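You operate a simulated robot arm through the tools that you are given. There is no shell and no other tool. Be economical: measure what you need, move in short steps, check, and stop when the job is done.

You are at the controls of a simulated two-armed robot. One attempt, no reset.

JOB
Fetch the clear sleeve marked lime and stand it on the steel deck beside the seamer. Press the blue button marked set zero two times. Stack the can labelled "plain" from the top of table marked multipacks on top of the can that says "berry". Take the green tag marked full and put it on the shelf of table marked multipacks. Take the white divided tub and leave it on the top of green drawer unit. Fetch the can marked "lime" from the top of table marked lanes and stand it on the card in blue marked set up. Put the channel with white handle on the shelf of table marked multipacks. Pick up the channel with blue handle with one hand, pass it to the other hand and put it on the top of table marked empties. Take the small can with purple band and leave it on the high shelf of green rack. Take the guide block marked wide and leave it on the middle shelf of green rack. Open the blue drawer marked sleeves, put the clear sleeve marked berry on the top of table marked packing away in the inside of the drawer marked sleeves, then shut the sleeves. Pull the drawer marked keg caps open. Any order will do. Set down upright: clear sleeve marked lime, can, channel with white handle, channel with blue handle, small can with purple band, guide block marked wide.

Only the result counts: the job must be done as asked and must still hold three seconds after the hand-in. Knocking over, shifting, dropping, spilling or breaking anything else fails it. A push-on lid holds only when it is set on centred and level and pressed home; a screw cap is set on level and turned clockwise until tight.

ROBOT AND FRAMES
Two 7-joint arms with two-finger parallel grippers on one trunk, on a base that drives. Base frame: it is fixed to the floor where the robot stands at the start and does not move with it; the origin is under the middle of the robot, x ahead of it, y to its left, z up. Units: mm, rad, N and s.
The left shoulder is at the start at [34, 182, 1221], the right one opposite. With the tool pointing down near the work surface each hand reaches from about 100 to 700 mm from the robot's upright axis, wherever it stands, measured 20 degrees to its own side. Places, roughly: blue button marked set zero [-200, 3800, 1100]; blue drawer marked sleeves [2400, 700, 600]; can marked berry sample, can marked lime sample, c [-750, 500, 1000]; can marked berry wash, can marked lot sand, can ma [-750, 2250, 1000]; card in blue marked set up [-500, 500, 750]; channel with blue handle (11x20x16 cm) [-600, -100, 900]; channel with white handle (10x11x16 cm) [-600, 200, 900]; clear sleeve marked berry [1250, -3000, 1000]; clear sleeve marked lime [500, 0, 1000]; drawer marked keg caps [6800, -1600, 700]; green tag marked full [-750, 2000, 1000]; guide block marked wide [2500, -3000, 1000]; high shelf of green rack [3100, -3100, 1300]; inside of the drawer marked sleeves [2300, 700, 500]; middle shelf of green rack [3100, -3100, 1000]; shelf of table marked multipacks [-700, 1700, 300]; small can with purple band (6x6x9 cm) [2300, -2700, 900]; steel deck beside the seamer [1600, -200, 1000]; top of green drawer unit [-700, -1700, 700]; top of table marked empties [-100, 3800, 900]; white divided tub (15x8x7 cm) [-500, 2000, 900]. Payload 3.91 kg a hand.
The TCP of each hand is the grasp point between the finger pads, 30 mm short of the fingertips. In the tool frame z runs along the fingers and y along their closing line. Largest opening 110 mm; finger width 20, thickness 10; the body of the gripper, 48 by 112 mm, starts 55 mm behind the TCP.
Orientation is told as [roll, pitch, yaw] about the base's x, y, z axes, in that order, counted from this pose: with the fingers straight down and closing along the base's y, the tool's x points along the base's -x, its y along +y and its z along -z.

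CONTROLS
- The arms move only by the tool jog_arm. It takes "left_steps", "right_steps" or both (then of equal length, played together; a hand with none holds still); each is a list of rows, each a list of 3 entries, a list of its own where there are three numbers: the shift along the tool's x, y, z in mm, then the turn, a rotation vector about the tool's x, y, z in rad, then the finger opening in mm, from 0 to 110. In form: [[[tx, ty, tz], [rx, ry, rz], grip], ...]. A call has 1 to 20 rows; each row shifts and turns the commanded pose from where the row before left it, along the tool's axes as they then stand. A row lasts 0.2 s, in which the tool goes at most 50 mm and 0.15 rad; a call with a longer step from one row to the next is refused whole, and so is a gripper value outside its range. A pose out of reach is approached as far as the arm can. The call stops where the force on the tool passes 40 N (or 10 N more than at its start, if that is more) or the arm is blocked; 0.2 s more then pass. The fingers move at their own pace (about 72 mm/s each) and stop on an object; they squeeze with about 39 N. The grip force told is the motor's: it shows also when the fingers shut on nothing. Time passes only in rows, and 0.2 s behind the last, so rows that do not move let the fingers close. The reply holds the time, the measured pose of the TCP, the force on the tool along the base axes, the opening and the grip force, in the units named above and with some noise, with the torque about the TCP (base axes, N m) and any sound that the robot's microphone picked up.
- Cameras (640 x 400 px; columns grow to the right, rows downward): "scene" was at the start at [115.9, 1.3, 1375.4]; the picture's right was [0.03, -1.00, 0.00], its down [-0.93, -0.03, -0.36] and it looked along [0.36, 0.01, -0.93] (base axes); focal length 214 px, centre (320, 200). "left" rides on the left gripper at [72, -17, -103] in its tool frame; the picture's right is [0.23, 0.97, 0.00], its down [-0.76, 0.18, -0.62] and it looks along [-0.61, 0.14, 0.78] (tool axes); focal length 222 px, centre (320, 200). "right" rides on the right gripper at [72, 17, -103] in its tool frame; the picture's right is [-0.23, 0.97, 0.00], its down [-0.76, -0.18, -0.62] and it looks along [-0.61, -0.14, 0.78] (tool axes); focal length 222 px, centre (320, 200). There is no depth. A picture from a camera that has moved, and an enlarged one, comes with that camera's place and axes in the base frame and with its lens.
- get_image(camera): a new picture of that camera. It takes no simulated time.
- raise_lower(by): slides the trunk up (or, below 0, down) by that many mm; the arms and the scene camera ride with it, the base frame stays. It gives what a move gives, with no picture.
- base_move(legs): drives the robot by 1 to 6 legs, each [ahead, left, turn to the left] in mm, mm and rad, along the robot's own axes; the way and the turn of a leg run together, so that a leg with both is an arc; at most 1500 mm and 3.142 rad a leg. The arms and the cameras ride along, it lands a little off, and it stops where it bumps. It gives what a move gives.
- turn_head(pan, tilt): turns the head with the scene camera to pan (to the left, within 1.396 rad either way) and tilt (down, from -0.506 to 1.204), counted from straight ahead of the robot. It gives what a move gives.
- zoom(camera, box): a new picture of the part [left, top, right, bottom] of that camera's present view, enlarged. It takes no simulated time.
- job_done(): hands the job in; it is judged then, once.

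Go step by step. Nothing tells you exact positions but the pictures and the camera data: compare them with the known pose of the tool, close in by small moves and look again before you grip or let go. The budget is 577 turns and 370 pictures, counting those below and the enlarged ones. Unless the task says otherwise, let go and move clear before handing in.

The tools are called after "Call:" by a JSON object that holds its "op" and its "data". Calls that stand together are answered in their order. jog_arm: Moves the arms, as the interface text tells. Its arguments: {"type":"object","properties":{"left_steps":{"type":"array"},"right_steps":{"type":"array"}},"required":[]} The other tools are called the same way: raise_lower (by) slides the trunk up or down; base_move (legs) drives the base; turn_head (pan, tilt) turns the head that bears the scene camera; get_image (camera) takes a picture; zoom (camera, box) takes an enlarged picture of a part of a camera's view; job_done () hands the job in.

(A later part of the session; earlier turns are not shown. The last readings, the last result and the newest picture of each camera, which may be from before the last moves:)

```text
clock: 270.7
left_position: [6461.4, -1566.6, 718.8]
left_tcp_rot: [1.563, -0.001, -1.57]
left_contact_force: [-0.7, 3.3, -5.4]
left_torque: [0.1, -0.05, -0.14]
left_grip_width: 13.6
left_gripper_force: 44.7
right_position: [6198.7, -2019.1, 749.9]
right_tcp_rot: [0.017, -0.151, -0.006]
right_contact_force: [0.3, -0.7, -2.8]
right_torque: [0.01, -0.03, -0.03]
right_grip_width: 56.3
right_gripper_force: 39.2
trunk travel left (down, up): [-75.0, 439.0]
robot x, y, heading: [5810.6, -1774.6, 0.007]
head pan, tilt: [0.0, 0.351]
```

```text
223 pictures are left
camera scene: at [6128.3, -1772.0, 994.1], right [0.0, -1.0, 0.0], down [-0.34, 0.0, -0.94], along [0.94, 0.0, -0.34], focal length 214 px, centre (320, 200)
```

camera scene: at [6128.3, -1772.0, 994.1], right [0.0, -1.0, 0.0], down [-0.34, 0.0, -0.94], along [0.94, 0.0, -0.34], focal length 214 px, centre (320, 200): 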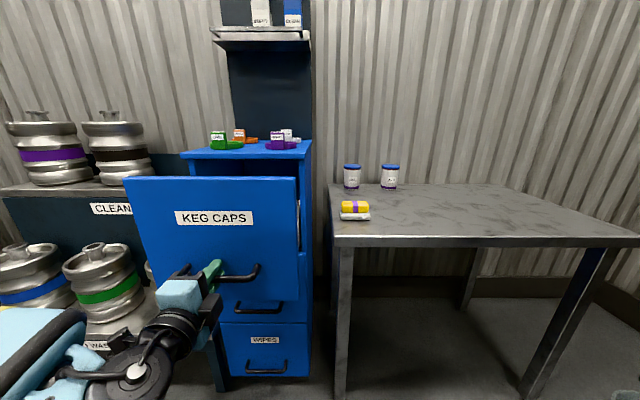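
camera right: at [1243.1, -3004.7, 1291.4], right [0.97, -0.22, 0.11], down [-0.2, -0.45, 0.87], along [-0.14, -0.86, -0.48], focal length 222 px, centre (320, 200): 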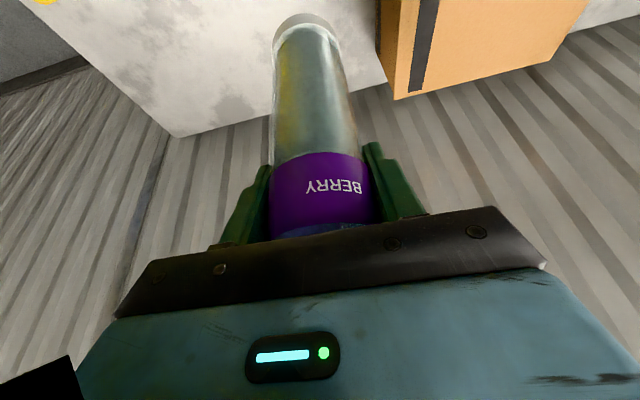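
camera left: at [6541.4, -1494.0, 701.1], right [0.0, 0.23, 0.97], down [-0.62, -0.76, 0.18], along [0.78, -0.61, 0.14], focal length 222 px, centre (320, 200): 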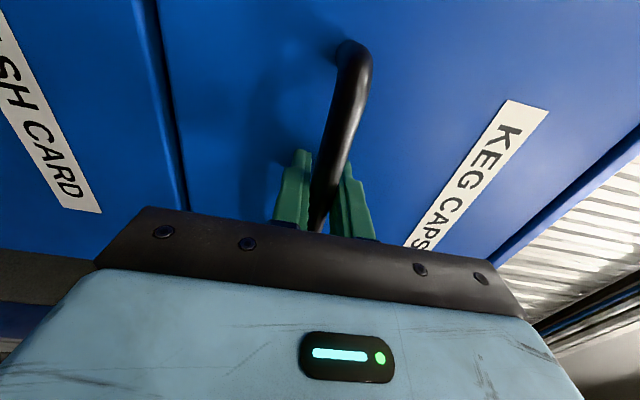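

Open by ~185 mm; pull further until it meets its stop.

Call:
{"op": "jog_arm", "data": {"left_steps": [[[0, 0, -20], [0, 0, 0], 0], [[0, 0, -20], [0, 0, 0], 0], [[0, 0, -20], [0, 0, 0], 0], [[0, 0, -20], [0, 0, 0], 0], [[0, 0, -20], [0, 0, 0], 0]]}}

Call:
{"op": "get_image", "data": {"camera": "scene"}}

```text
clock: 271.9
left_position: [6373.1, -1567.4, 718.0]
left_tcp_rot: [1.577, -0.006, -1.562]
left_contact_force: [1.0, 19.6, 14.5]
left_torque: [0.33, 0.23, -1.27]
left_grip_width: 13.6
left_gripper_force: 44.9
left hand out of reach, approached as far as the arm can: row 5
right_position: [6197.4, -2016.2, 750.2]
right_tcp_rot: [0.014, -0.152, -0.006]
right_contact_force: [-0.6, 0.3, -1.7]
right_torque: [0.01, -0.01, -0.05]
right_grip_width: 56.2
right_gripper_force: 39.0
trunk travel left (down, up): [-75.0, 439.0]
robot x, y, heading: [5810.7, -1770.9, 0.004]
head pan, tilt: [0.0, 0.351]
```

```text
222 pictures are left
camera scene: at [6127.1, -1770.7, 994.8], right [0.0, -1.0, 0.0], down [-0.34, 0.0, -0.94], along [0.94, 0.0, -0.34], focal length 214 px, centre (320, 200)
```

scene: 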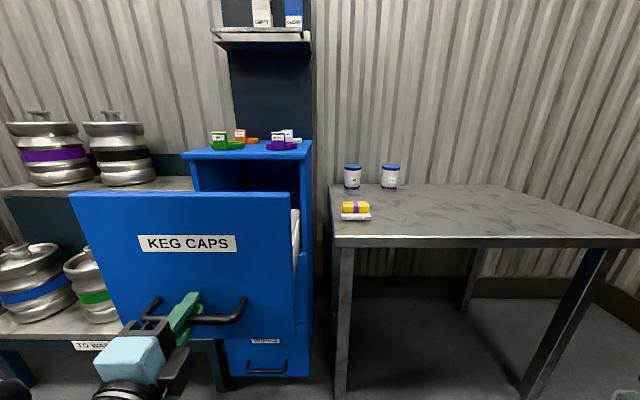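

The drawer is well open (~270 mm). Release and back away.

Call:
{"op": "jog_arm", "data": {"left_steps": [[[0, 0, 0], [0, 0, 0], 40], [[0, 0, 0], [0, 0, 0], 60], [[0, 0, 0], [0, 0, 0], 60]]}}

Call:
{"op": "base_move", "data": {"legs": [[-300, 0, 0]]}}

Call:
{"op": "get_image", "data": {"camera": "scene"}}

Call:
{"op": "get_image", "data": {"camera": "right"}}

```text
clock: 272.7
left_position: [6372.6, -1569.7, 715.1]
left_tcp_rot: [1.564, -0.004, -1.569]
left_contact_force: [-0.9, 0.4, -1.2]
left_torque: [0.02, 0.0, 0.01]
left_grip_width: 60.1
left_gripper_force: 0.0
right_position: [6197.7, -2018.0, 748.8]
right_tcp_rot: [0.016, -0.151, -0.008]
right_contact_force: [0.1, 0.3, -1.8]
right_torque: [-0.01, -0.02, 0.03]
right_grip_width: 56.3
right_gripper_force: 38.8
trunk travel left (down, up): [-75.0, 439.0]
robot x, y, heading: [5809.0, -1776.1, -0.001]
head pan, tilt: [0.0, 0.351]
```

```text
clock: 274.8
left_position: [6070.7, -1570.9, 714.7]
left_tcp_rot: [1.567, -0.004, -1.565]
left_contact_force: [-0.7, 0.3, 0.9]
left_torque: [0.01, 0.0, 0.0]
left_grip_width: 59.4
left_gripper_force: 0.1
right_position: [5896.1, -2019.9, 751.0]
right_tcp_rot: [0.016, -0.15, -0.005]
right_contact_force: [0.5, -0.4, -2.2]
right_torque: [0.0, -0.03, 0.05]
right_grip_width: 56.6
right_gripper_force: 39.0
trunk travel left (down, up): [-75.0, 439.0]
robot x, y, heading: [5504.8, -1772.7, 0.004]
head pan, tilt: [0.0, 0.351]
```

```text
221 pictures are left
camera scene: at [5825.6, -1773.3, 994.3], right [0.0, -1.0, 0.0], down [-0.34, 0.0, -0.94], along [0.94, 0.0, -0.34], focal length 214 px, centre (320, 200)
```

scene: 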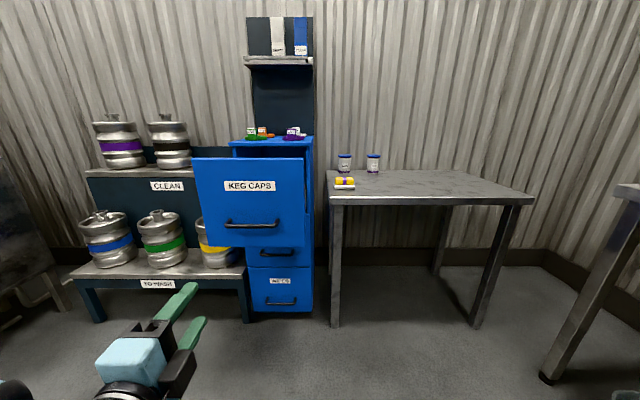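

```text
220 pictures are left
camera right: at [5808.7, -2003.5, 841.8], right [0.23, 0.97, 0.05], down [0.66, -0.19, 0.73], along [0.72, -0.13, -0.68], focal length 222 px, centre (320, 200)
```

right: 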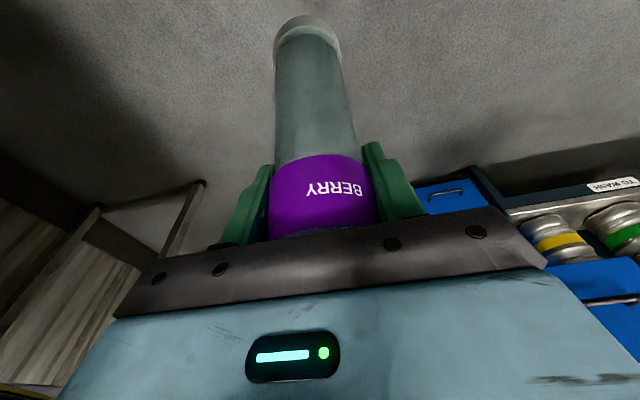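

Keg caps done. Raise the trunk, restore the left hand, and drive back to look for the "sleeves" drawer.

Call:
{"op": "raise_lower", "data": {"by": 400}}

Call:
{"op": "jog_arm", "data": {"left_steps": [[[0, 0, -30], [0, 0, -0.15], 60], [[0, 0, -30], [0, 0, -0.15], 80], [[0, 0, 0], [0, 0, -0.15], 110], [[0, 0, 0], [0, 0, -0.15], 110], [[0, 0, 0], [0, 0, -0.15], 110], [[0, 0, 0], [0, 0, -0.15], 110], [[0, 0, 0], [0, 0, -0.15], 110], [[0, 0, 0], [0, 0, -0.15], 110], [[0, 0, 0], [0, 0, -0.15], 110], [[0, 0, 0], [0, 0, -0.15], 110], [[0, 0, 0], [0, 0, -0.07], 110]]}}

Call:
{"op": "base_move", "data": {"legs": [[-1450, 0, 0], [0, 0, 1.57]]}}

Call:
{"op": "get_image", "data": {"camera": "scene"}}

Call:
{"op": "turn_head", "data": {"pan": 0.8, "tilt": 0.35}}

Call:
{"op": "get_image", "data": {"camera": "scene"}}

```text
clock: 278.6
left_position: [6071.5, -1570.8, 1113.3]
left_tcp_rot: [1.564, -0.004, -1.567]
left_contact_force: [0.7, -0.8, 0.3]
left_torque: [-0.01, 0.01, 0.03]
left_grip_width: 60.1
left_gripper_force: 0.1
right_position: [5896.7, -2019.2, 1148.8]
right_tcp_rot: [0.014, -0.151, -0.004]
right_contact_force: [0.4, 0.0, -1.6]
right_torque: [0.02, -0.02, -0.02]
right_grip_width: 56.4
right_gripper_force: 38.6
trunk travel left (down, up): [-475.0, 39.0]
robot x, y, heading: [5505.9, -1772.6, 0.006]
head pan, tilt: [0.0, 0.351]
```

```text
clock: 281.0
left_position: [6010.7, -1570.7, 1115.5]
left_tcp_rot: [-0.832, -1.564, 0.833]
left_contact_force: [-0.4, 1.2, -0.4]
left_torque: [0.01, -0.01, -0.01]
left_grip_width: 109.8
left_gripper_force: 0.1
right_position: [5895.7, -2018.6, 1150.6]
right_tcp_rot: [0.015, -0.149, -0.006]
right_contact_force: [-0.4, -0.4, -1.7]
right_torque: [0.0, -0.01, 0.01]
right_grip_width: 56.2
right_gripper_force: 38.9
trunk travel left (down, up): [-475.0, 39.0]
robot x, y, heading: [5502.5, -1777.3, 0.003]
head pan, tilt: [0.0, 0.351]
```

```text
clock: 292.1
left_position: [3831.2, -1272.9, 1115.6]
left_tcp_rot: [-0.405, -1.566, 1.977]
left_contact_force: [0.0, 0.4, 0.6]
left_torque: [0.0, -0.01, -0.01]
left_grip_width: 110.0
left_gripper_force: 0.0
right_position: [4278.1, -1388.8, 1151.4]
right_tcp_rot: [0.016, -0.152, 1.564]
right_contact_force: [-0.3, -0.4, -1.0]
right_torque: [0.05, 0.02, -0.03]
right_grip_width: 56.4
right_gripper_force: 38.9
trunk travel left (down, up): [-475.0, 39.0]
robot x, y, heading: [4029.1, -1779.0, 1.573]
head pan, tilt: [0.0, 0.351]
```

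```text
219 pictures are left
camera scene: at [4031.6, -1625.2, 1442.7], right [1.0, 0.0, 0.0], down [0.0, -0.34, -0.94], along [0.0, 0.94, -0.34], focal length 214 px, centre (320, 200)
```

scene: 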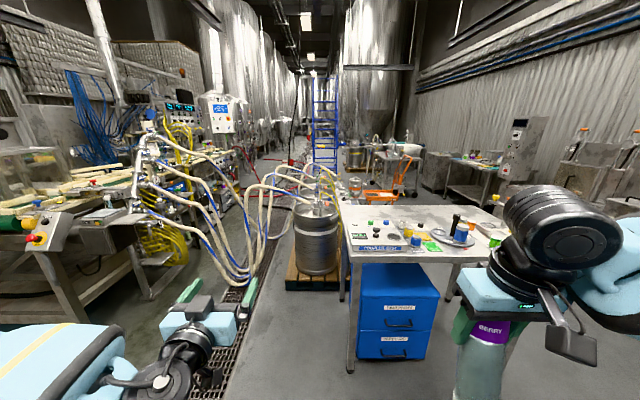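

```text
clock: 293.3
left_position: [3828.6, -1273.0, 1115.6]
left_tcp_rot: [-0.399, -1.565, 1.972]
left_contact_force: [0.1, 0.0, 0.6]
left_torque: [0.0, 0.0, 0.02]
left_grip_width: 110.0
left_gripper_force: 0.1
right_position: [4279.0, -1386.9, 1150.1]
right_tcp_rot: [0.015, -0.149, 1.563]
right_contact_force: [0.7, -0.1, -3.1]
right_torque: [0.01, 0.01, -0.02]
right_grip_width: 55.9
right_gripper_force: 39.6
trunk travel left (down, up): [-475.0, 39.0]
robot x, y, heading: [4036.2, -1776.7, 1.576]
head pan, tilt: [0.799, 0.351]
```

```text
218 pictures are left
camera scene: at [3965.0, -1653.5, 1442.7], right [0.7, 0.72, 0.0], down [0.25, -0.24, -0.94], along [-0.68, 0.65, -0.34], focal length 214 px, centre (320, 200)
```

scene: 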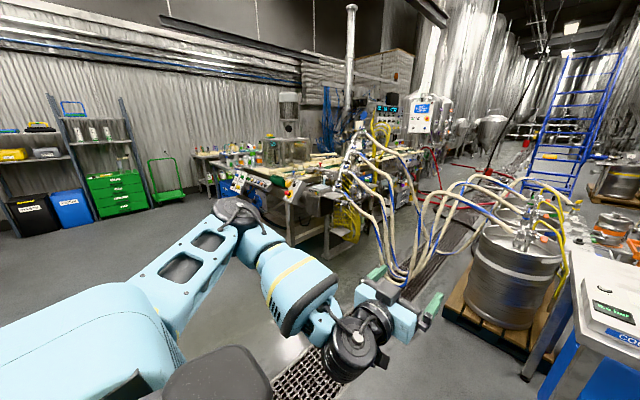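

Call:
{"op": "zoom", "data": {"camera": "scene", "box": [260, 100, 460, 270]}}

Call:
{"op": "turn_head", "data": {"pan": 0.3, "tilt": 0.3}}

Call:
{"op": "zoom", "data": {"camera": "scene", "box": [80, 80, 480, 330]}}

```text
2.35 times, centred on (360, 185) of scene
camera zoom: at [3965.0, -1653.5, 1442.7], right [0.7, 0.72, 0.0], down [0.25, -0.24, -0.94], along [-0.68, 0.65, -0.34], focal length 505 px, centre (226, 235)
```

zoom: 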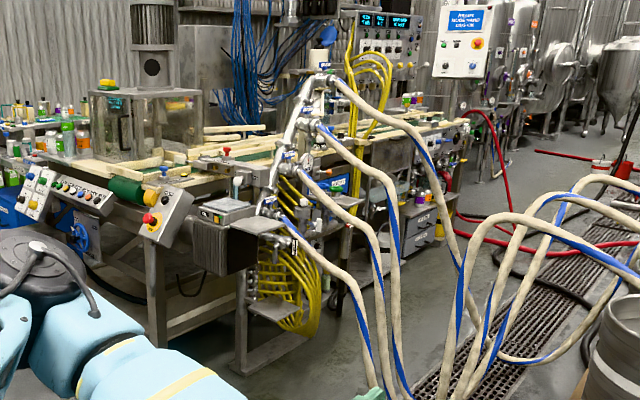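

```text
clock: 294.2
left_position: [3829.9, -1273.6, 1115.8]
left_tcp_rot: [-0.41, -1.565, 1.979]
left_contact_force: [-0.5, -0.5, -1.4]
left_torque: [0.02, 0.0, 0.0]
left_grip_width: 110.1
left_gripper_force: 0.0
right_position: [4278.2, -1387.9, 1150.5]
right_tcp_rot: [0.016, -0.15, 1.563]
right_contact_force: [1.1, -0.4, -1.7]
right_torque: [0.0, 0.0, 0.04]
right_grip_width: 56.5
right_gripper_force: 38.8
trunk travel left (down, up): [-475.0, 39.0]
robot x, y, heading: [4032.5, -1779.4, 1.572]
head pan, tilt: [0.3, 0.3]
```

```text
1.60 times, centred on (280, 205) of scene
camera zoom: at [4003.9, -1629.2, 1447.5], right [0.95, 0.3, 0.0], down [0.09, -0.28, -0.96], along [-0.29, 0.91, -0.3], focal length 343 px, centre (384, 192)
```

zoom: 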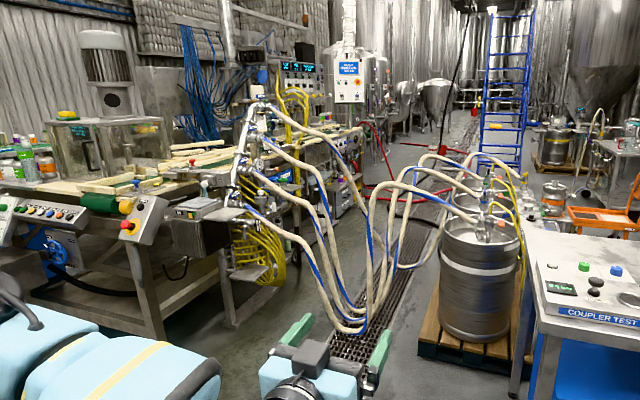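

Call:
{"op": "turn_head", "data": {"pan": -0.35, "tilt": 0.25}}

Call:
{"op": "get_image", "data": {"camera": "scene"}}

Call:
{"op": "zoom", "data": {"camera": "scene", "box": [80, 100, 440, 300]}}

```text
clock: 295.2
left_position: [3829.6, -1274.1, 1114.1]
left_tcp_rot: [-0.409, -1.566, 1.98]
left_contact_force: [0.1, 0.5, 0.6]
left_torque: [0.01, -0.01, 0.01]
left_grip_width: 110.2
left_gripper_force: 0.1
right_position: [4279.5, -1388.1, 1150.3]
right_tcp_rot: [0.015, -0.151, 1.565]
right_contact_force: [-0.8, 1.1, -2.0]
right_torque: [0.01, 0.01, -0.01]
right_grip_width: 56.4
right_gripper_force: 38.5
trunk travel left (down, up): [-475.0, 39.0]
robot x, y, heading: [4030.5, -1774.7, 1.573]
head pan, tilt: [-0.351, 0.25]
```

```text
215 pictures are left
camera scene: at [4063.6, -1630.4, 1452.2], right [0.94, -0.34, 0.0], down [-0.08, -0.23, -0.97], along [0.33, 0.91, -0.25], focal length 214 px, centre (320, 200)
```

scene: 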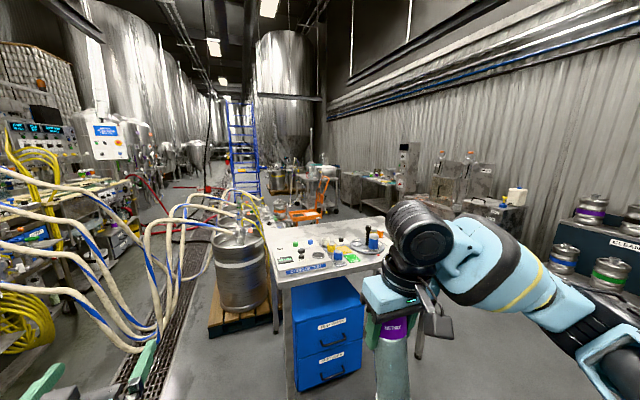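

```text
1.78 times, centred on (260, 200) of scene
camera zoom: at [4063.6, -1630.4, 1452.2], right [0.94, -0.34, 0.0], down [-0.08, -0.23, -0.97], along [0.33, 0.91, -0.25], focal length 381 px, centre (427, 200)
```

zoom: 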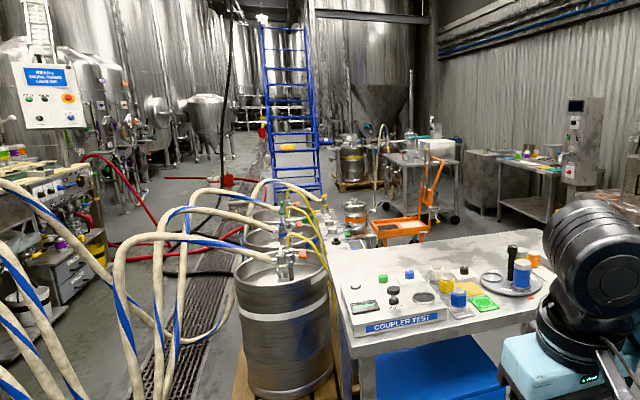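

The line's drawers near (2400,700) face the east aisle; hoses block the south entry, so I'll go round: east of the coupler table, north, then west. First slide right.

Call:
{"op": "base_move", "data": {"legs": [[0, -1450, 0]]}}

Call:
{"op": "turn_head", "data": {"pan": 0, "tilt": 0.35}}

Call:
{"op": "get_image", "data": {"camera": "scene"}}

```text
clock: 308.2
left_position: [5298.3, -1270.1, 1115.2]
left_tcp_rot: [-0.402, -1.566, 1.973]
left_contact_force: [-0.5, -0.5, 0.9]
left_torque: [0.01, 0.02, -0.02]
left_grip_width: 109.8
left_gripper_force: 0.1
right_position: [5746.1, -1386.2, 1149.8]
right_tcp_rot: [0.017, -0.15, 1.558]
right_contact_force: [0.7, 0.3, -2.0]
right_torque: [0.02, 0.01, -0.04]
right_grip_width: 56.3
right_gripper_force: 39.3
trunk travel left (down, up): [-475.0, 39.0]
robot x, y, heading: [5496.3, -1775.0, 1.571]
head pan, tilt: [-0.351, 0.25]
```

```text
clock: 309.1
left_position: [5297.3, -1269.8, 1116.0]
left_tcp_rot: [-0.415, -1.566, 1.985]
left_contact_force: [-0.1, -0.1, -0.5]
left_torque: [0.01, -0.01, 0.01]
left_grip_width: 110.1
left_gripper_force: 0.1
right_position: [5746.6, -1386.8, 1150.5]
right_tcp_rot: [0.016, -0.151, 1.561]
right_contact_force: [-0.1, -0.3, -3.0]
right_torque: [0.04, -0.02, -0.01]
right_grip_width: 56.1
right_gripper_force: 39.1
trunk travel left (down, up): [-475.0, 39.0]
robot x, y, heading: [5495.4, -1777.1, 1.569]
head pan, tilt: [0.0, 0.351]
```

```text
213 pictures are left
camera scene: at [5498.5, -1622.8, 1442.8], right [1.0, 0.0, 0.0], down [0.0, -0.34, -0.94], along [0.0, 0.94, -0.34], focal length 214 px, centre (320, 200)
```

scene: 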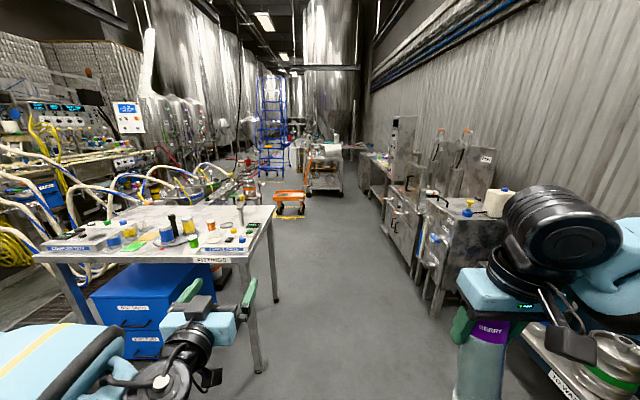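

Call:
{"op": "base_move", "data": {"legs": [[1450, -100, 0], [1400, 0, 0]]}}

Call:
{"op": "turn_head", "data": {"pan": 1.2, "tilt": 0.35}}

Call:
{"op": "get_image", "data": {"camera": "scene"}}

```text
clock: 322.8
left_position: [5388.0, 1570.1, 1114.6]
left_tcp_rot: [-0.405, -1.567, 1.981]
left_contact_force: [-0.2, -0.5, -0.1]
left_torque: [-0.05, -0.01, -0.01]
left_grip_width: 110.1
left_gripper_force: 0.1
right_position: [5836.5, 1455.8, 1149.8]
right_tcp_rot: [0.015, -0.15, 1.566]
right_contact_force: [-0.2, -0.8, -2.0]
right_torque: [-0.04, 0.01, 0.0]
right_grip_width: 56.2
right_gripper_force: 39.3
trunk travel left (down, up): [-475.0, 39.0]
robot x, y, heading: [5586.5, 1062.4, 1.574]
head pan, tilt: [0.0, 0.351]
```

```text
clock: 324.2
left_position: [5386.9, 1571.2, 1115.4]
left_tcp_rot: [-0.401, -1.566, 1.975]
left_contact_force: [0.7, 0.3, -0.2]
left_torque: [0.02, -0.05, -0.02]
left_grip_width: 110.0
left_gripper_force: 0.1
right_position: [5836.2, 1455.9, 1150.4]
right_tcp_rot: [0.016, -0.152, 1.565]
right_contact_force: [-0.6, 0.0, -2.2]
right_torque: [0.01, -0.03, -0.01]
right_grip_width: 56.3
right_gripper_force: 38.7
trunk travel left (down, up): [-475.0, 39.0]
robot x, y, heading: [5590.6, 1064.7, 1.574]
head pan, tilt: [1.201, 0.351]
```

```text
212 pictures are left
camera scene: at [5502.9, 1158.7, 1442.7], right [0.36, 0.93, 0.0], down [0.32, -0.12, -0.94], along [-0.88, 0.34, -0.34], focal length 214 px, centre (320, 200)
```

scene: 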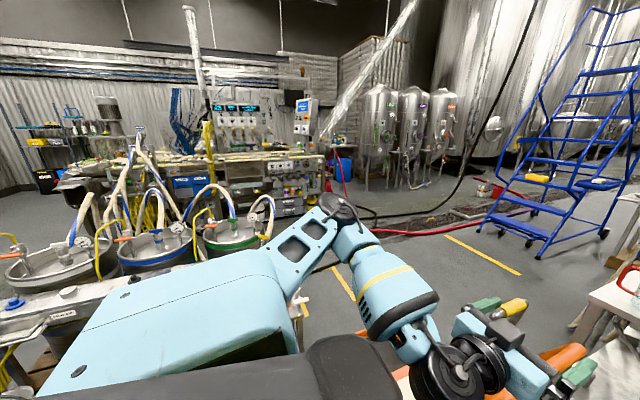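

Call:
{"op": "zoom", "data": {"camera": "scene", "box": [140, 120, 360, 250]}}

```text
2.91 times, centred on (250, 185) of scene
camera zoom: at [5502.9, 1158.7, 1442.7], right [0.36, 0.93, 0.0], down [0.32, -0.12, -0.94], along [-0.88, 0.34, -0.34], focal length 624 px, centre (524, 244)
```

zoom: 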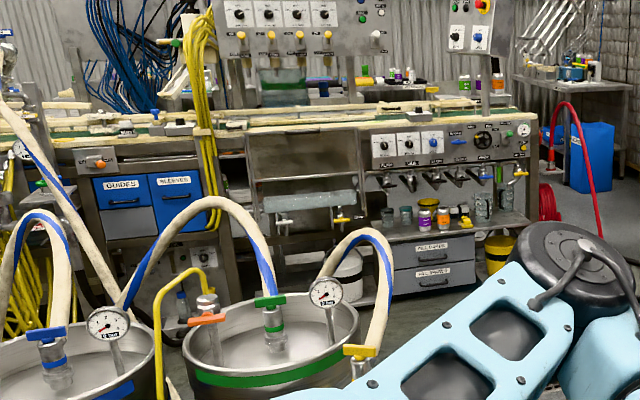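

I see the SLEEVES drawer (blue, facing +x) at ≈(2450,700). Go west along y≈1620, north of the kegs, and look.

Call:
{"op": "base_move", "data": {"legs": [[0, 0, 1.568], [0, -560, 0], [1400, 0, 0]]}}

Call:
{"op": "turn_head", "data": {"pan": 0.4, "tilt": 0.4}}

Call:
{"op": "get_image", "data": {"camera": "scene"}}

```text
clock: 334.7
left_position: [5009.4, 1424.2, 1115.5]
left_tcp_rot: [-0.434, -1.565, -2.713]
left_contact_force: [-0.1, -0.2, 1.0]
left_torque: [0.02, 0.03, 0.01]
left_grip_width: 110.2
left_gripper_force: 0.0
right_position: [5128.5, 1871.5, 1149.1]
right_tcp_rot: [0.017, -0.15, 3.13]
right_contact_force: [0.4, -0.9, -1.9]
right_torque: [-0.05, 0.05, 0.01]
right_grip_width: 56.3
right_gripper_force: 39.4
trunk travel left (down, up): [-475.0, 39.0]
robot x, y, heading: [5516.0, 1626.7, 3.137]
head pan, tilt: [1.201, 0.351]
stopped in leg 3: the robot was blocked; the commanded pose is now the measured one
```

```text
clock: 335.8
left_position: [5011.5, 1423.1, 1115.3]
left_tcp_rot: [-0.574, -1.566, -2.57]
left_contact_force: [-0.2, -0.4, 0.1]
left_torque: [0.01, 0.0, 0.03]
left_grip_width: 110.0
left_gripper_force: 0.0
right_position: [5129.2, 1872.1, 1150.6]
right_tcp_rot: [0.016, -0.151, 3.128]
right_contact_force: [-0.6, 0.2, -1.8]
right_torque: [-0.03, 0.04, 0.02]
right_grip_width: 56.5
right_gripper_force: 38.7
trunk travel left (down, up): [-475.0, 39.0]
robot x, y, heading: [5518.0, 1621.7, 3.142]
head pan, tilt: [0.4, 0.4]
```

```text
210 pictures are left
camera scene: at [5371.4, 1587.8, 1438.2], right [-0.39, 0.92, 0.0], down [0.36, 0.15, -0.92], along [-0.85, -0.36, -0.39], focal length 214 px, centre (320, 200)
```

scene: 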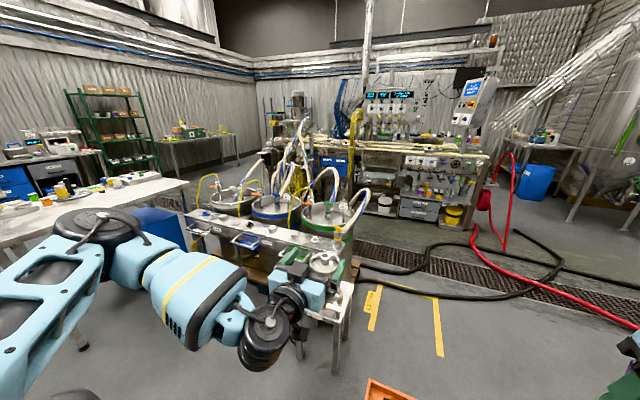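

Call:
{"op": "turn_head", "data": {"pan": -0.1, "tilt": 0.9}}

Call:
{"op": "get_image", "data": {"camera": "scene"}}

Call:
{"op": "turn_head", "data": {"pan": -0.8, "tilt": 0.5}}

Call:
{"op": "get_image", "data": {"camera": "scene"}}

```text
clock: 336.7
left_position: [5011.2, 1424.8, 1116.0]
left_tcp_rot: [-0.569, -1.567, -2.576]
left_contact_force: [-1.1, -0.4, 0.0]
left_torque: [0.0, 0.0, -0.02]
left_grip_width: 110.2
left_gripper_force: 0.1
right_position: [5128.8, 1872.1, 1149.5]
right_tcp_rot: [0.015, -0.15, 3.129]
right_contact_force: [0.1, 0.6, -1.9]
right_torque: [0.0, 0.0, -0.01]
right_grip_width: 56.3
right_gripper_force: 38.8
trunk travel left (down, up): [-475.0, 39.0]
robot x, y, heading: [5519.5, 1622.1, 3.133]
head pan, tilt: [-0.099, 0.901]
```

```text
209 pictures are left
camera scene: at [5381.6, 1631.3, 1395.3], right [0.1, 0.99, 0.0], down [0.78, -0.08, -0.62], along [-0.62, 0.06, -0.78], focal length 214 px, centre (320, 200)
```

scene: 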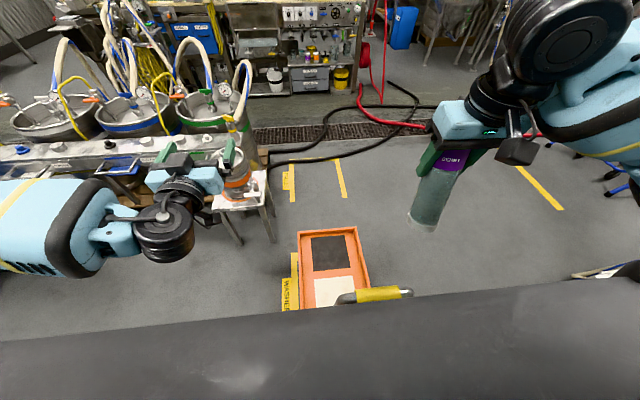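

```text
clock: 337.8
left_position: [5010.9, 1423.5, 1114.7]
left_tcp_rot: [-0.562, -1.569, -2.584]
left_contact_force: [0.6, 0.3, 0.4]
left_torque: [-0.03, -0.02, 0.03]
left_grip_width: 110.1
left_gripper_force: 0.1
right_position: [5128.9, 1872.9, 1150.4]
right_tcp_rot: [0.018, -0.149, 3.127]
right_contact_force: [-0.7, 0.1, -2.5]
right_torque: [0.04, 0.0, 0.01]
right_grip_width: 56.2
right_gripper_force: 38.2
trunk travel left (down, up): [-475.0, 39.0]
robot x, y, heading: [5522.8, 1622.7, 3.139]
head pan, tilt: [-0.799, 0.499]
```

```text
208 pictures are left
camera scene: at [5393.3, 1689.0, 1429.0], right [0.72, 0.7, 0.0], down [0.33, -0.34, -0.88], along [-0.61, 0.63, -0.48], focal length 214 px, centre (320, 200)
```

scene: 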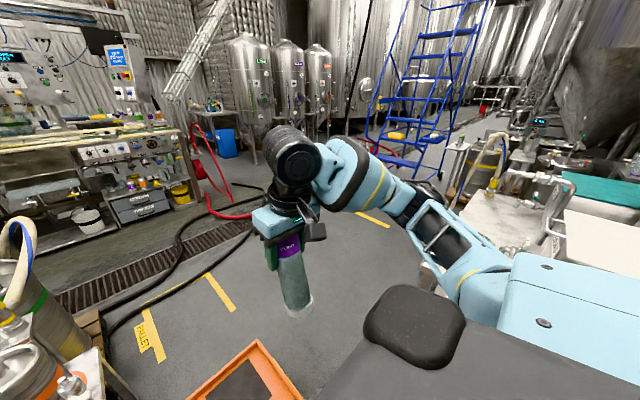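

An orange cart is in front; go around its north side at y≈2270.

Call:
{"op": "base_move", "data": {"legs": [[-60, 0, 0], [0, -640, 0], [1000, 0, 0]]}}

Call:
{"op": "turn_head", "data": {"pan": 0.5, "tilt": 0.6}}

Call:
{"op": "get_image", "data": {"camera": "scene"}}

```text
clock: 345.3
left_position: [5033.5, 2067.8, 1114.5]
left_tcp_rot: [-0.493, -1.566, -2.666]
left_contact_force: [-0.1, 0.5, 0.7]
left_torque: [-0.01, 0.01, -0.01]
left_grip_width: 110.2
left_gripper_force: 0.0
right_position: [5155.7, 2514.2, 1148.8]
right_tcp_rot: [0.016, -0.148, 3.118]
right_contact_force: [-0.5, 0.3, -2.1]
right_torque: [-0.01, 0.0, -0.02]
right_grip_width: 56.5
right_gripper_force: 39.3
trunk travel left (down, up): [-475.0, 39.0]
robot x, y, heading: [5541.4, 2261.4, 3.127]
head pan, tilt: [-0.799, 0.499]
stopped in leg 3: the robot was blocked; the commanded pose is now the measured one
```

```text
clock: 346.8
left_position: [5034.9, 2067.0, 1116.6]
left_tcp_rot: [-0.575, -1.568, -2.583]
left_contact_force: [-0.1, 0.6, 0.2]
left_torque: [-0.02, -0.02, 0.0]
left_grip_width: 109.9
left_gripper_force: 0.1
right_position: [5158.1, 2514.8, 1149.8]
right_tcp_rot: [0.016, -0.151, 3.117]
right_contact_force: [0.1, 0.0, -2.8]
right_torque: [0.0, -0.02, 0.02]
right_grip_width: 56.3
right_gripper_force: 38.9
trunk travel left (down, up): [-475.0, 39.0]
robot x, y, heading: [5543.1, 2258.8, 3.126]
head pan, tilt: [0.499, 0.6]
```

```text
207 pictures are left
camera scene: at [5403.9, 2220.9, 1420.0], right [-0.47, 0.88, 0.0], down [0.5, 0.26, -0.83], along [-0.73, -0.39, -0.56], focal length 214 px, centre (320, 200)
```

scene: 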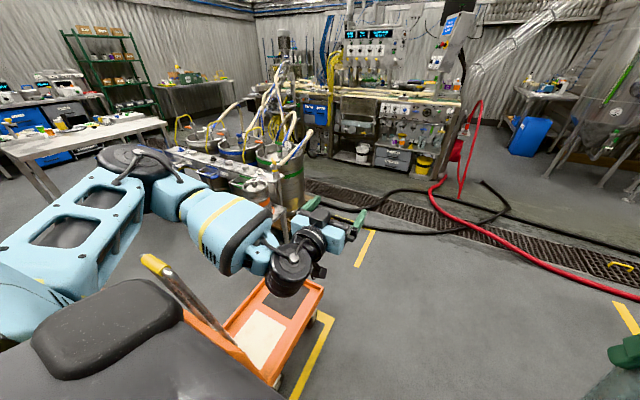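

Call:
{"op": "turn_head", "data": {"pan": -0.9, "tilt": 0.7}}

Call:
{"op": "get_image", "data": {"camera": "scene"}}

```text
clock: 348.3
left_position: [5035.4, 2067.8, 1116.2]
left_tcp_rot: [-0.573, -1.569, -2.585]
left_contact_force: [0.2, -1.4, -0.1]
left_torque: [0.01, 0.0, 0.01]
left_grip_width: 110.1
left_gripper_force: 0.0
right_position: [5157.6, 2515.3, 1150.0]
right_tcp_rot: [0.017, -0.151, 3.118]
right_contact_force: [-0.5, 0.2, -2.4]
right_torque: [-0.01, 0.0, 0.03]
right_grip_width: 56.3
right_gripper_force: 39.5
trunk travel left (down, up): [-475.0, 39.0]
robot x, y, heading: [5545.5, 2262.6, 3.128]
head pan, tilt: [-0.901, 0.7]
```

```text
206 pictures are left
camera scene: at [5430.2, 2329.4, 1411.3], right [0.79, 0.61, 0.0], down [0.39, -0.51, -0.76], along [-0.47, 0.61, -0.64], focal length 214 px, centre (320, 200)
```

scene: 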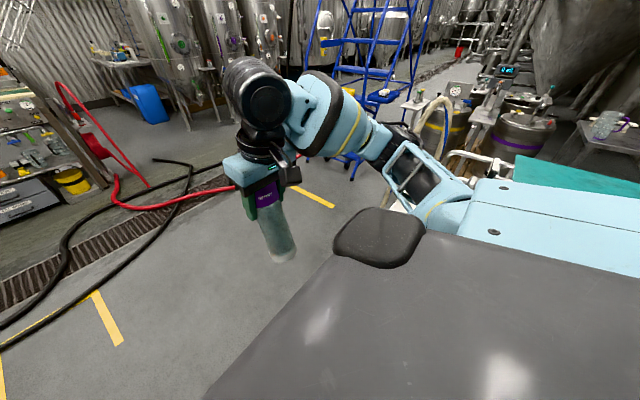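

Call:
{"op": "base_move", "data": {"legs": [[-40, 0, 0.012], [0, -180, 0], [1000, 0, 0]]}}

Call:
{"op": "get_image", "data": {"camera": "scene"}}

```text
clock: 349.8
left_position: [5073.7, 2077.3, 1114.5]
left_tcp_rot: [-1.307, -1.561, -1.845]
left_contact_force: [-0.6, 1.0, -0.9]
left_torque: [0.0, 0.0, 0.01]
left_grip_width: 110.1
left_gripper_force: 0.1
right_position: [5192.6, 2524.8, 1149.9]
right_tcp_rot: [0.009, -0.148, 3.126]
right_contact_force: [1.0, 0.7, -1.1]
right_torque: [0.0, 0.0, 0.0]
right_grip_width: 56.0
right_gripper_force: 38.8
trunk travel left (down, up): [-475.0, 39.0]
robot x, y, heading: [5583.1, 2281.7, 3.141]
head pan, tilt: [-0.901, 0.7]
stopped in leg 2: the robot was blocked; the commanded pose is now the measured one
```

```text
205 pictures are left
camera scene: at [5467.1, 2340.7, 1411.6], right [0.79, 0.62, 0.0], down [0.4, -0.5, -0.77], along [-0.47, 0.6, -0.64], focal length 214 px, centre (320, 200)
```

scene: 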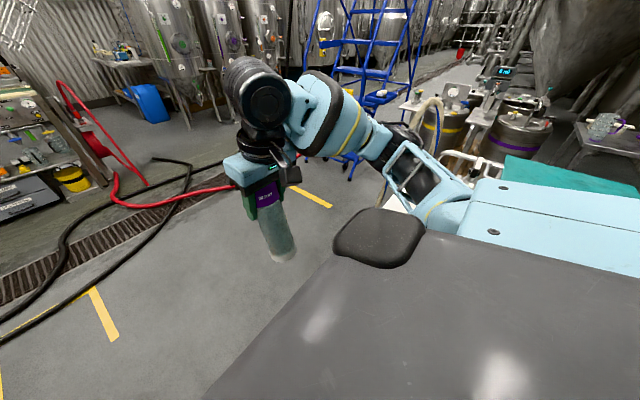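

Call:
{"op": "jog_arm", "data": {"left_steps": [[[-30, 0, -30], [0, 0.15, 0], 110], [[-30, 0, -30], [0, 0.15, 0], 110], [[-20, 0, -20], [0, 0.15, 0], 110], [[0, 0, -20], [0, 0.15, 0], 110], [[0, 0, 0], [0, 0.15, 0], 110], [[0, 0, 0], [0, 0.15, 0], 110], [[0, 0, 0], [0, 0.15, 0], 110], [[0, 0, 0], [0, 0.15, 0], 110], [[0, 0, 0], [0, 0.15, 0], 110], [[0, 0, 0], [0, 0.15, 0], 110], [[0, 0, 0], [0, 0.07, 0], 110]]}}

Call:
{"op": "base_move", "data": {"legs": [[150, 0, 0]]}}

Call:
{"op": "turn_head", "data": {"pan": 1.0, "tilt": 0.9}}

Call:
{"op": "get_image", "data": {"camera": "scene"}}

Call:
{"op": "turn_head", "data": {"pan": -1.39, "tilt": 0.8}}

Call:
{"op": "get_image", "data": {"camera": "scene"}}

```text
clock: 352.2
left_position: [5146.5, 2078.2, 1214.7]
left_tcp_rot: [-0.007, 0.002, 3.133]
left_contact_force: [-0.6, 0.2, 0.2]
left_torque: [-0.03, 0.01, 0.0]
left_grip_width: 109.6
left_gripper_force: 0.1
left hand out of reach, approached as far as the arm can: row 2
right_position: [5193.2, 2525.9, 1151.3]
right_tcp_rot: [0.01, -0.148, 3.126]
right_contact_force: [0.0, -0.2, -2.0]
right_torque: [-0.02, -0.01, 0.01]
right_grip_width: 56.2
right_gripper_force: 39.1
trunk travel left (down, up): [-475.0, 39.0]
robot x, y, heading: [5583.0, 2277.8, 3.14]
head pan, tilt: [-0.901, 0.7]
```

```text
clock: 353.2
left_position: [5114.9, 2077.9, 1213.8]
left_tcp_rot: [-0.001, 0.003, 3.136]
left_contact_force: [-1.8, 0.3, -0.4]
left_torque: [0.01, -0.05, 0.02]
left_grip_width: 110.1
left_gripper_force: 0.0
right_position: [5159.2, 2523.9, 1148.0]
right_tcp_rot: [0.015, -0.146, 3.128]
right_contact_force: [-0.8, -0.6, -2.6]
right_torque: [0.02, -0.05, 0.03]
right_grip_width: 56.2
right_gripper_force: 39.3
trunk travel left (down, up): [-475.0, 39.0]
robot x, y, heading: [5555.9, 2271.5, -3.14]
head pan, tilt: [-0.901, 0.7]
stopped in leg 1: the robot was blocked; the commanded pose is now the measured one
```

```text
clock: 355.1
left_position: [5120.3, 2075.7, 1215.6]
left_tcp_rot: [-0.003, -0.002, 3.136]
left_contact_force: [0.0, 0.2, -0.7]
left_torque: [0.04, 0.0, 0.02]
left_grip_width: 110.0
left_gripper_force: 0.1
right_position: [5163.9, 2522.4, 1150.7]
right_tcp_rot: [0.013, -0.152, 3.13]
right_contact_force: [0.1, -0.5, -1.6]
right_torque: [0.0, 0.06, -0.02]
right_grip_width: 56.1
right_gripper_force: 38.7
trunk travel left (down, up): [-475.0, 39.0]
robot x, y, heading: [5555.9, 2276.4, -3.138]
head pan, tilt: [1.0, 0.901]
```

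```text
204 pictures are left
camera scene: at [5451.1, 2209.3, 1395.2], right [-0.84, 0.54, 0.0], down [0.42, 0.66, -0.62], along [-0.33, -0.52, -0.78], focal length 214 px, centre (320, 200)
```

scene: 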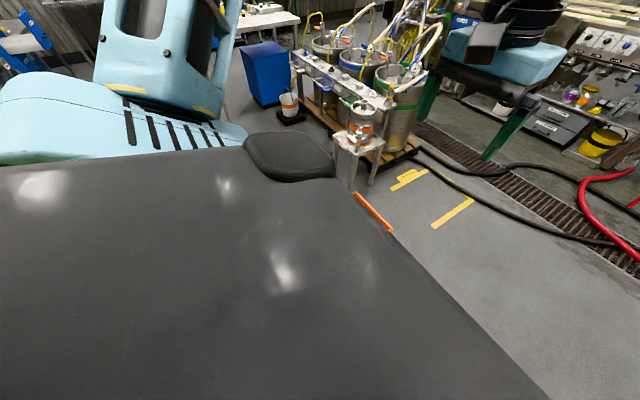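

```text
clock: 357.2
left_position: [5119.6, 2075.5, 1215.6]
left_tcp_rot: [-0.002, -0.001, 3.137]
left_contact_force: [-1.2, -0.4, -0.1]
left_torque: [-0.01, 0.03, -0.03]
left_grip_width: 110.0
left_gripper_force: 0.1
right_position: [5162.4, 2521.6, 1150.9]
right_tcp_rot: [0.013, -0.153, 3.131]
right_contact_force: [0.7, 0.1, -2.1]
right_torque: [-0.01, -0.01, 0.02]
right_grip_width: 56.2
right_gripper_force: 38.8
trunk travel left (down, up): [-475.0, 39.0]
robot x, y, heading: [5550.2, 2275.1, -3.134]
head pan, tilt: [-1.389, 0.799]
```

```text
203 pictures are left
camera scene: at [5477.1, 2352.2, 1403.1], right [0.98, 0.18, 0.0], down [0.13, -0.7, -0.7], along [-0.13, 0.69, -0.72], focal length 214 px, centre (320, 200)
```

scene: 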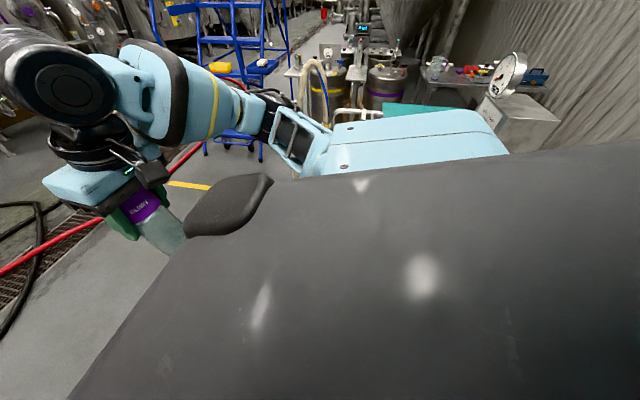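

The gap is too narrow facing this way; try turning to face south and sliding sideways through it.

Call:
{"op": "base_move", "data": {"legs": [[-250, 0, 0], [0, 40, 0], [0, 0, 1.565]]}}

Call:
{"op": "turn_head", "data": {"pan": -0.6, "tilt": 0.7}}

Call:
{"op": "get_image", "data": {"camera": "scene"}}

```text
clock: 358.5
left_position: [5222.1, 2069.1, 1218.6]
left_tcp_rot: [-0.002, -0.006, 3.133]
left_contact_force: [0.2, -0.7, -0.2]
left_torque: [0.02, 0.09, -0.02]
left_grip_width: 110.0
left_gripper_force: 0.1
right_position: [5268.0, 2514.4, 1152.1]
right_tcp_rot: [0.014, -0.154, 3.126]
right_contact_force: [1.0, -0.3, -1.0]
right_torque: [0.0, 0.0, 0.0]
right_grip_width: 56.5
right_gripper_force: 39.0
trunk travel left (down, up): [-475.0, 39.0]
robot x, y, heading: [5654.3, 2267.8, 3.139]
head pan, tilt: [-1.389, 0.799]
stopped in leg 1: the robot was blocked; the commanded pose is now the measured one
```

```text
clock: 359.6
left_position: [5218.1, 2068.4, 1216.7]
left_tcp_rot: [-0.003, -0.001, 3.133]
left_contact_force: [0.5, 0.5, 0.0]
left_torque: [0.03, 0.0, -0.01]
left_grip_width: 109.9
left_gripper_force: 0.0
right_position: [5264.6, 2513.9, 1150.0]
right_tcp_rot: [0.013, -0.15, 3.126]
right_contact_force: [-0.3, -1.0, -1.8]
right_torque: [0.01, 0.01, -0.03]
right_grip_width: 56.4
right_gripper_force: 39.3
trunk travel left (down, up): [-475.0, 39.0]
robot x, y, heading: [5650.4, 2266.9, 3.143]
head pan, tilt: [-0.6, 0.7]
```

```text
202 pictures are left
camera scene: at [5521.1, 2311.7, 1411.3], right [0.57, 0.82, 0.0], down [0.53, -0.36, -0.76], along [-0.63, 0.43, -0.64], focal length 214 px, centre (320, 200)
```

scene: 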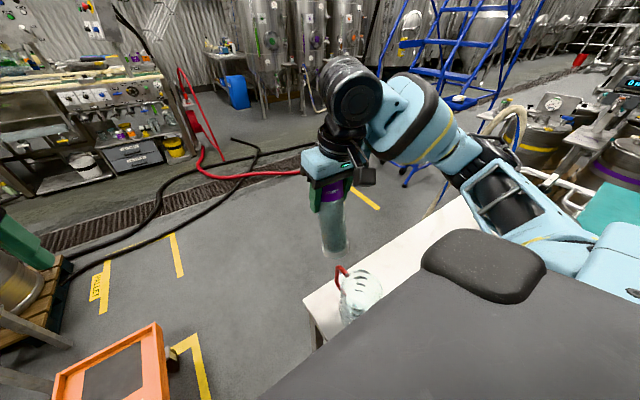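

Now I see the north table's corner at ≈(5284,2426) and the cart at y≤1880; the right line is y≈2150. Pull the sleeve hand inward/up and drive along y≈2150.

Call:
{"op": "jog_arm", "data": {"right_steps": [[[0, 40, -20], [0, 0, 0], 40], [[0, 40, -20], [0, 0, 0], 40], [[0, 20, -20], [0, 0, 0], 40]]}}

Call:
{"op": "base_move", "data": {"legs": [[0, 112, 0], [1100, 0, 0]]}}

Call:
{"op": "get_image", "data": {"camera": "scene"}}

```text
clock: 360.4
left_position: [5218.7, 2067.8, 1216.0]
left_tcp_rot: [-0.004, -0.002, 3.134]
left_contact_force: [0.3, -0.5, 0.2]
left_torque: [-0.02, -0.01, -0.03]
left_grip_width: 110.1
left_gripper_force: 0.0
right_position: [5270.2, 2413.6, 1210.5]
right_tcp_rot: [0.013, -0.149, 3.125]
right_contact_force: [0.0, -0.1, -1.5]
right_torque: [0.03, 0.03, -0.02]
right_grip_width: 56.4
right_gripper_force: 38.8
trunk travel left (down, up): [-475.0, 39.0]
robot x, y, heading: [5652.2, 2262.6, 3.139]
head pan, tilt: [-0.6, 0.7]
```

```text
clock: 367.3
left_position: [4112.5, 1964.6, 1217.3]
left_tcp_rot: [-0.002, 0.0, 3.126]
left_contact_force: [0.6, -0.1, -0.6]
left_torque: [-0.03, 0.0, 0.01]
left_grip_width: 110.3
left_gripper_force: 0.1
right_position: [4167.2, 2309.3, 1210.1]
right_tcp_rot: [0.014, -0.15, 3.12]
right_contact_force: [0.4, -0.5, -1.5]
right_torque: [0.01, -0.03, 0.02]
right_grip_width: 56.3
right_gripper_force: 39.3
trunk travel left (down, up): [-475.0, 39.0]
robot x, y, heading: [4548.4, 2157.0, 3.132]
head pan, tilt: [-0.6, 0.7]
```

```text
201 pictures are left
camera scene: at [4416.8, 2206.0, 1411.4], right [0.57, 0.82, 0.0], down [0.53, -0.37, -0.76], along [-0.63, 0.44, -0.64], focal length 214 px, centre (320, 200)
```

scene: 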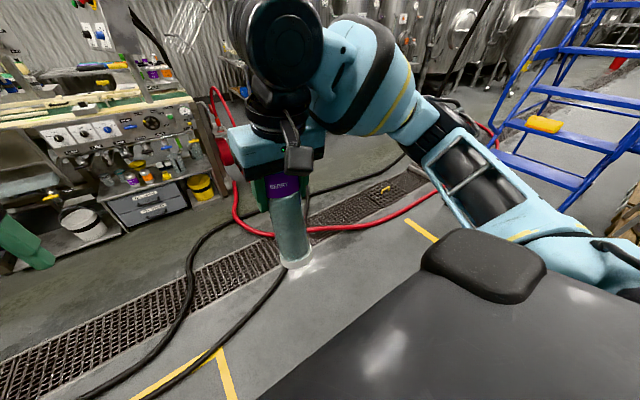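

Call:
{"op": "base_move", "data": {"legs": [[1380, 150, 0.01]]}}

Call:
{"op": "turn_head", "data": {"pan": 0.7, "tilt": 0.5}}

Call:
{"op": "get_image", "data": {"camera": "scene"}}

```text
clock: 374.2
left_position: [2751.3, 1812.5, 1216.4]
left_tcp_rot: [-0.003, -0.002, 3.135]
left_contact_force: [-0.7, -0.2, -0.4]
left_torque: [0.0, -0.02, 0.0]
left_grip_width: 110.0
left_gripper_force: 0.0
right_position: [2801.5, 2158.1, 1209.4]
right_tcp_rot: [0.015, -0.151, 3.131]
right_contact_force: [0.1, 0.4, -0.7]
right_torque: [0.0, -0.01, -0.01]
right_grip_width: 56.2
right_gripper_force: 38.9
trunk travel left (down, up): [-475.0, 39.0]
robot x, y, heading: [3186.9, 2007.6, -3.139]
head pan, tilt: [-0.6, 0.7]
```

```text
clock: 375.6
left_position: [2751.4, 1813.5, 1214.9]
left_tcp_rot: [-0.005, -0.001, 3.135]
left_contact_force: [-0.5, -0.1, 0.3]
left_torque: [-0.01, 0.01, -0.01]
left_grip_width: 110.0
left_gripper_force: 0.1
right_position: [2801.4, 2157.9, 1209.9]
right_tcp_rot: [0.014, -0.149, 3.129]
right_contact_force: [-0.3, -0.2, -2.4]
right_torque: [0.04, 0.01, 0.02]
right_grip_width: 56.8
right_gripper_force: 39.2
trunk travel left (down, up): [-475.0, 39.0]
robot x, y, heading: [3187.4, 2012.0, -3.143]
head pan, tilt: [0.7, 0.499]
```

```text
200 pictures are left
camera scene: at [3053.5, 1950.8, 1429.1], right [-0.65, 0.76, 0.0], down [0.37, 0.31, -0.88], along [-0.67, -0.57, -0.48], focal length 214 px, centre (320, 200)
```

scene: 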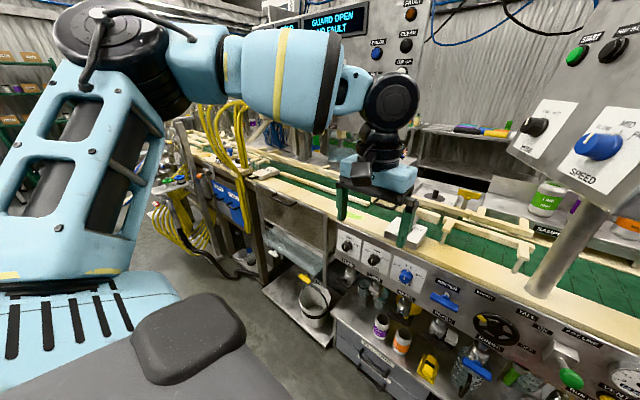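

Call:
{"op": "jog_arm", "data": {"left_steps": [[[45, 0, 0], [0, 0, 0], 110], [[45, 0, 0], [0, 0, 0], 110], [[30, 0, 0], [0, 0, 0], 110]]}}

Call:
{"op": "base_move", "data": {"legs": [[0, 700, 0]]}}

Call:
{"op": "turn_head", "data": {"pan": 0.6, "tilt": 0.6}}

Call:
{"op": "get_image", "data": {"camera": "scene"}}

```text
clock: 376.4
left_position: [2869.4, 1812.2, 1217.0]
left_tcp_rot: [-0.003, -0.001, 3.136]
left_contact_force: [-0.5, -0.8, 0.0]
left_torque: [0.02, 0.02, 0.02]
left_grip_width: 110.1
left_gripper_force: 0.0
right_position: [2804.0, 2158.2, 1210.4]
right_tcp_rot: [0.014, -0.153, 3.13]
right_contact_force: [1.1, 0.2, -2.6]
right_torque: [-0.04, 0.01, 0.0]
right_grip_width: 56.3
right_gripper_force: 39.0
trunk travel left (down, up): [-475.0, 39.0]
robot x, y, heading: [3188.2, 2012.6, -3.143]
head pan, tilt: [0.7, 0.499]
```

```text
clock: 383.0
left_position: [2874.2, 1115.1, 1217.1]
left_tcp_rot: [-0.003, -0.002, 3.14]
left_contact_force: [0.0, -0.3, -0.2]
left_torque: [0.01, 0.02, 0.02]
left_grip_width: 109.8
left_gripper_force: 0.0
right_position: [2805.4, 1459.7, 1209.8]
right_tcp_rot: [0.013, -0.149, 3.134]
right_contact_force: [1.2, -1.0, -0.9]
right_torque: [0.01, 0.05, -0.03]
right_grip_width: 56.6
right_gripper_force: 39.6
trunk travel left (down, up): [-475.0, 39.0]
robot x, y, heading: [3188.6, 1316.1, -3.133]
head pan, tilt: [0.7, 0.499]
```

```text
clock: 383.7
left_position: [2872.6, 1114.2, 1216.0]
left_tcp_rot: [-0.004, -0.003, 3.138]
left_contact_force: [-0.2, 0.6, 0.6]
left_torque: [-0.02, 0.01, 0.03]
left_grip_width: 110.0
left_gripper_force: 0.0
right_position: [2805.2, 1460.5, 1209.8]
right_tcp_rot: [0.013, -0.151, 3.134]
right_contact_force: [0.2, 0.1, -2.1]
right_torque: [-0.02, 0.0, -0.05]
right_grip_width: 56.2
right_gripper_force: 38.8
trunk travel left (down, up): [-475.0, 39.0]
robot x, y, heading: [3187.5, 1312.1, -3.139]
head pan, tilt: [0.6, 0.6]
```

```text
199 pictures are left
camera scene: at [3053.6, 1262.1, 1420.0], right [-0.57, 0.82, 0.0], down [0.46, 0.32, -0.83], along [-0.68, -0.47, -0.56], focal length 214 px, centre (320, 200)
```

scene: 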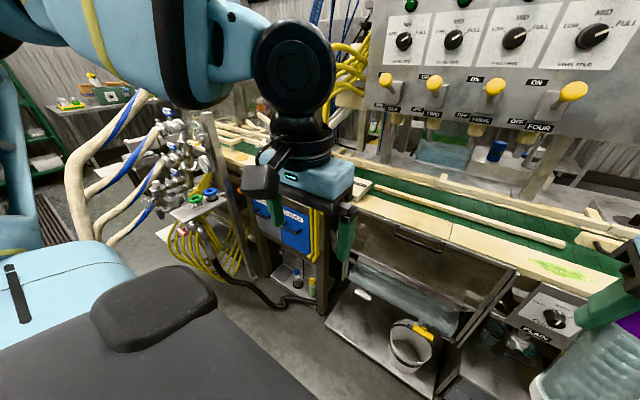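

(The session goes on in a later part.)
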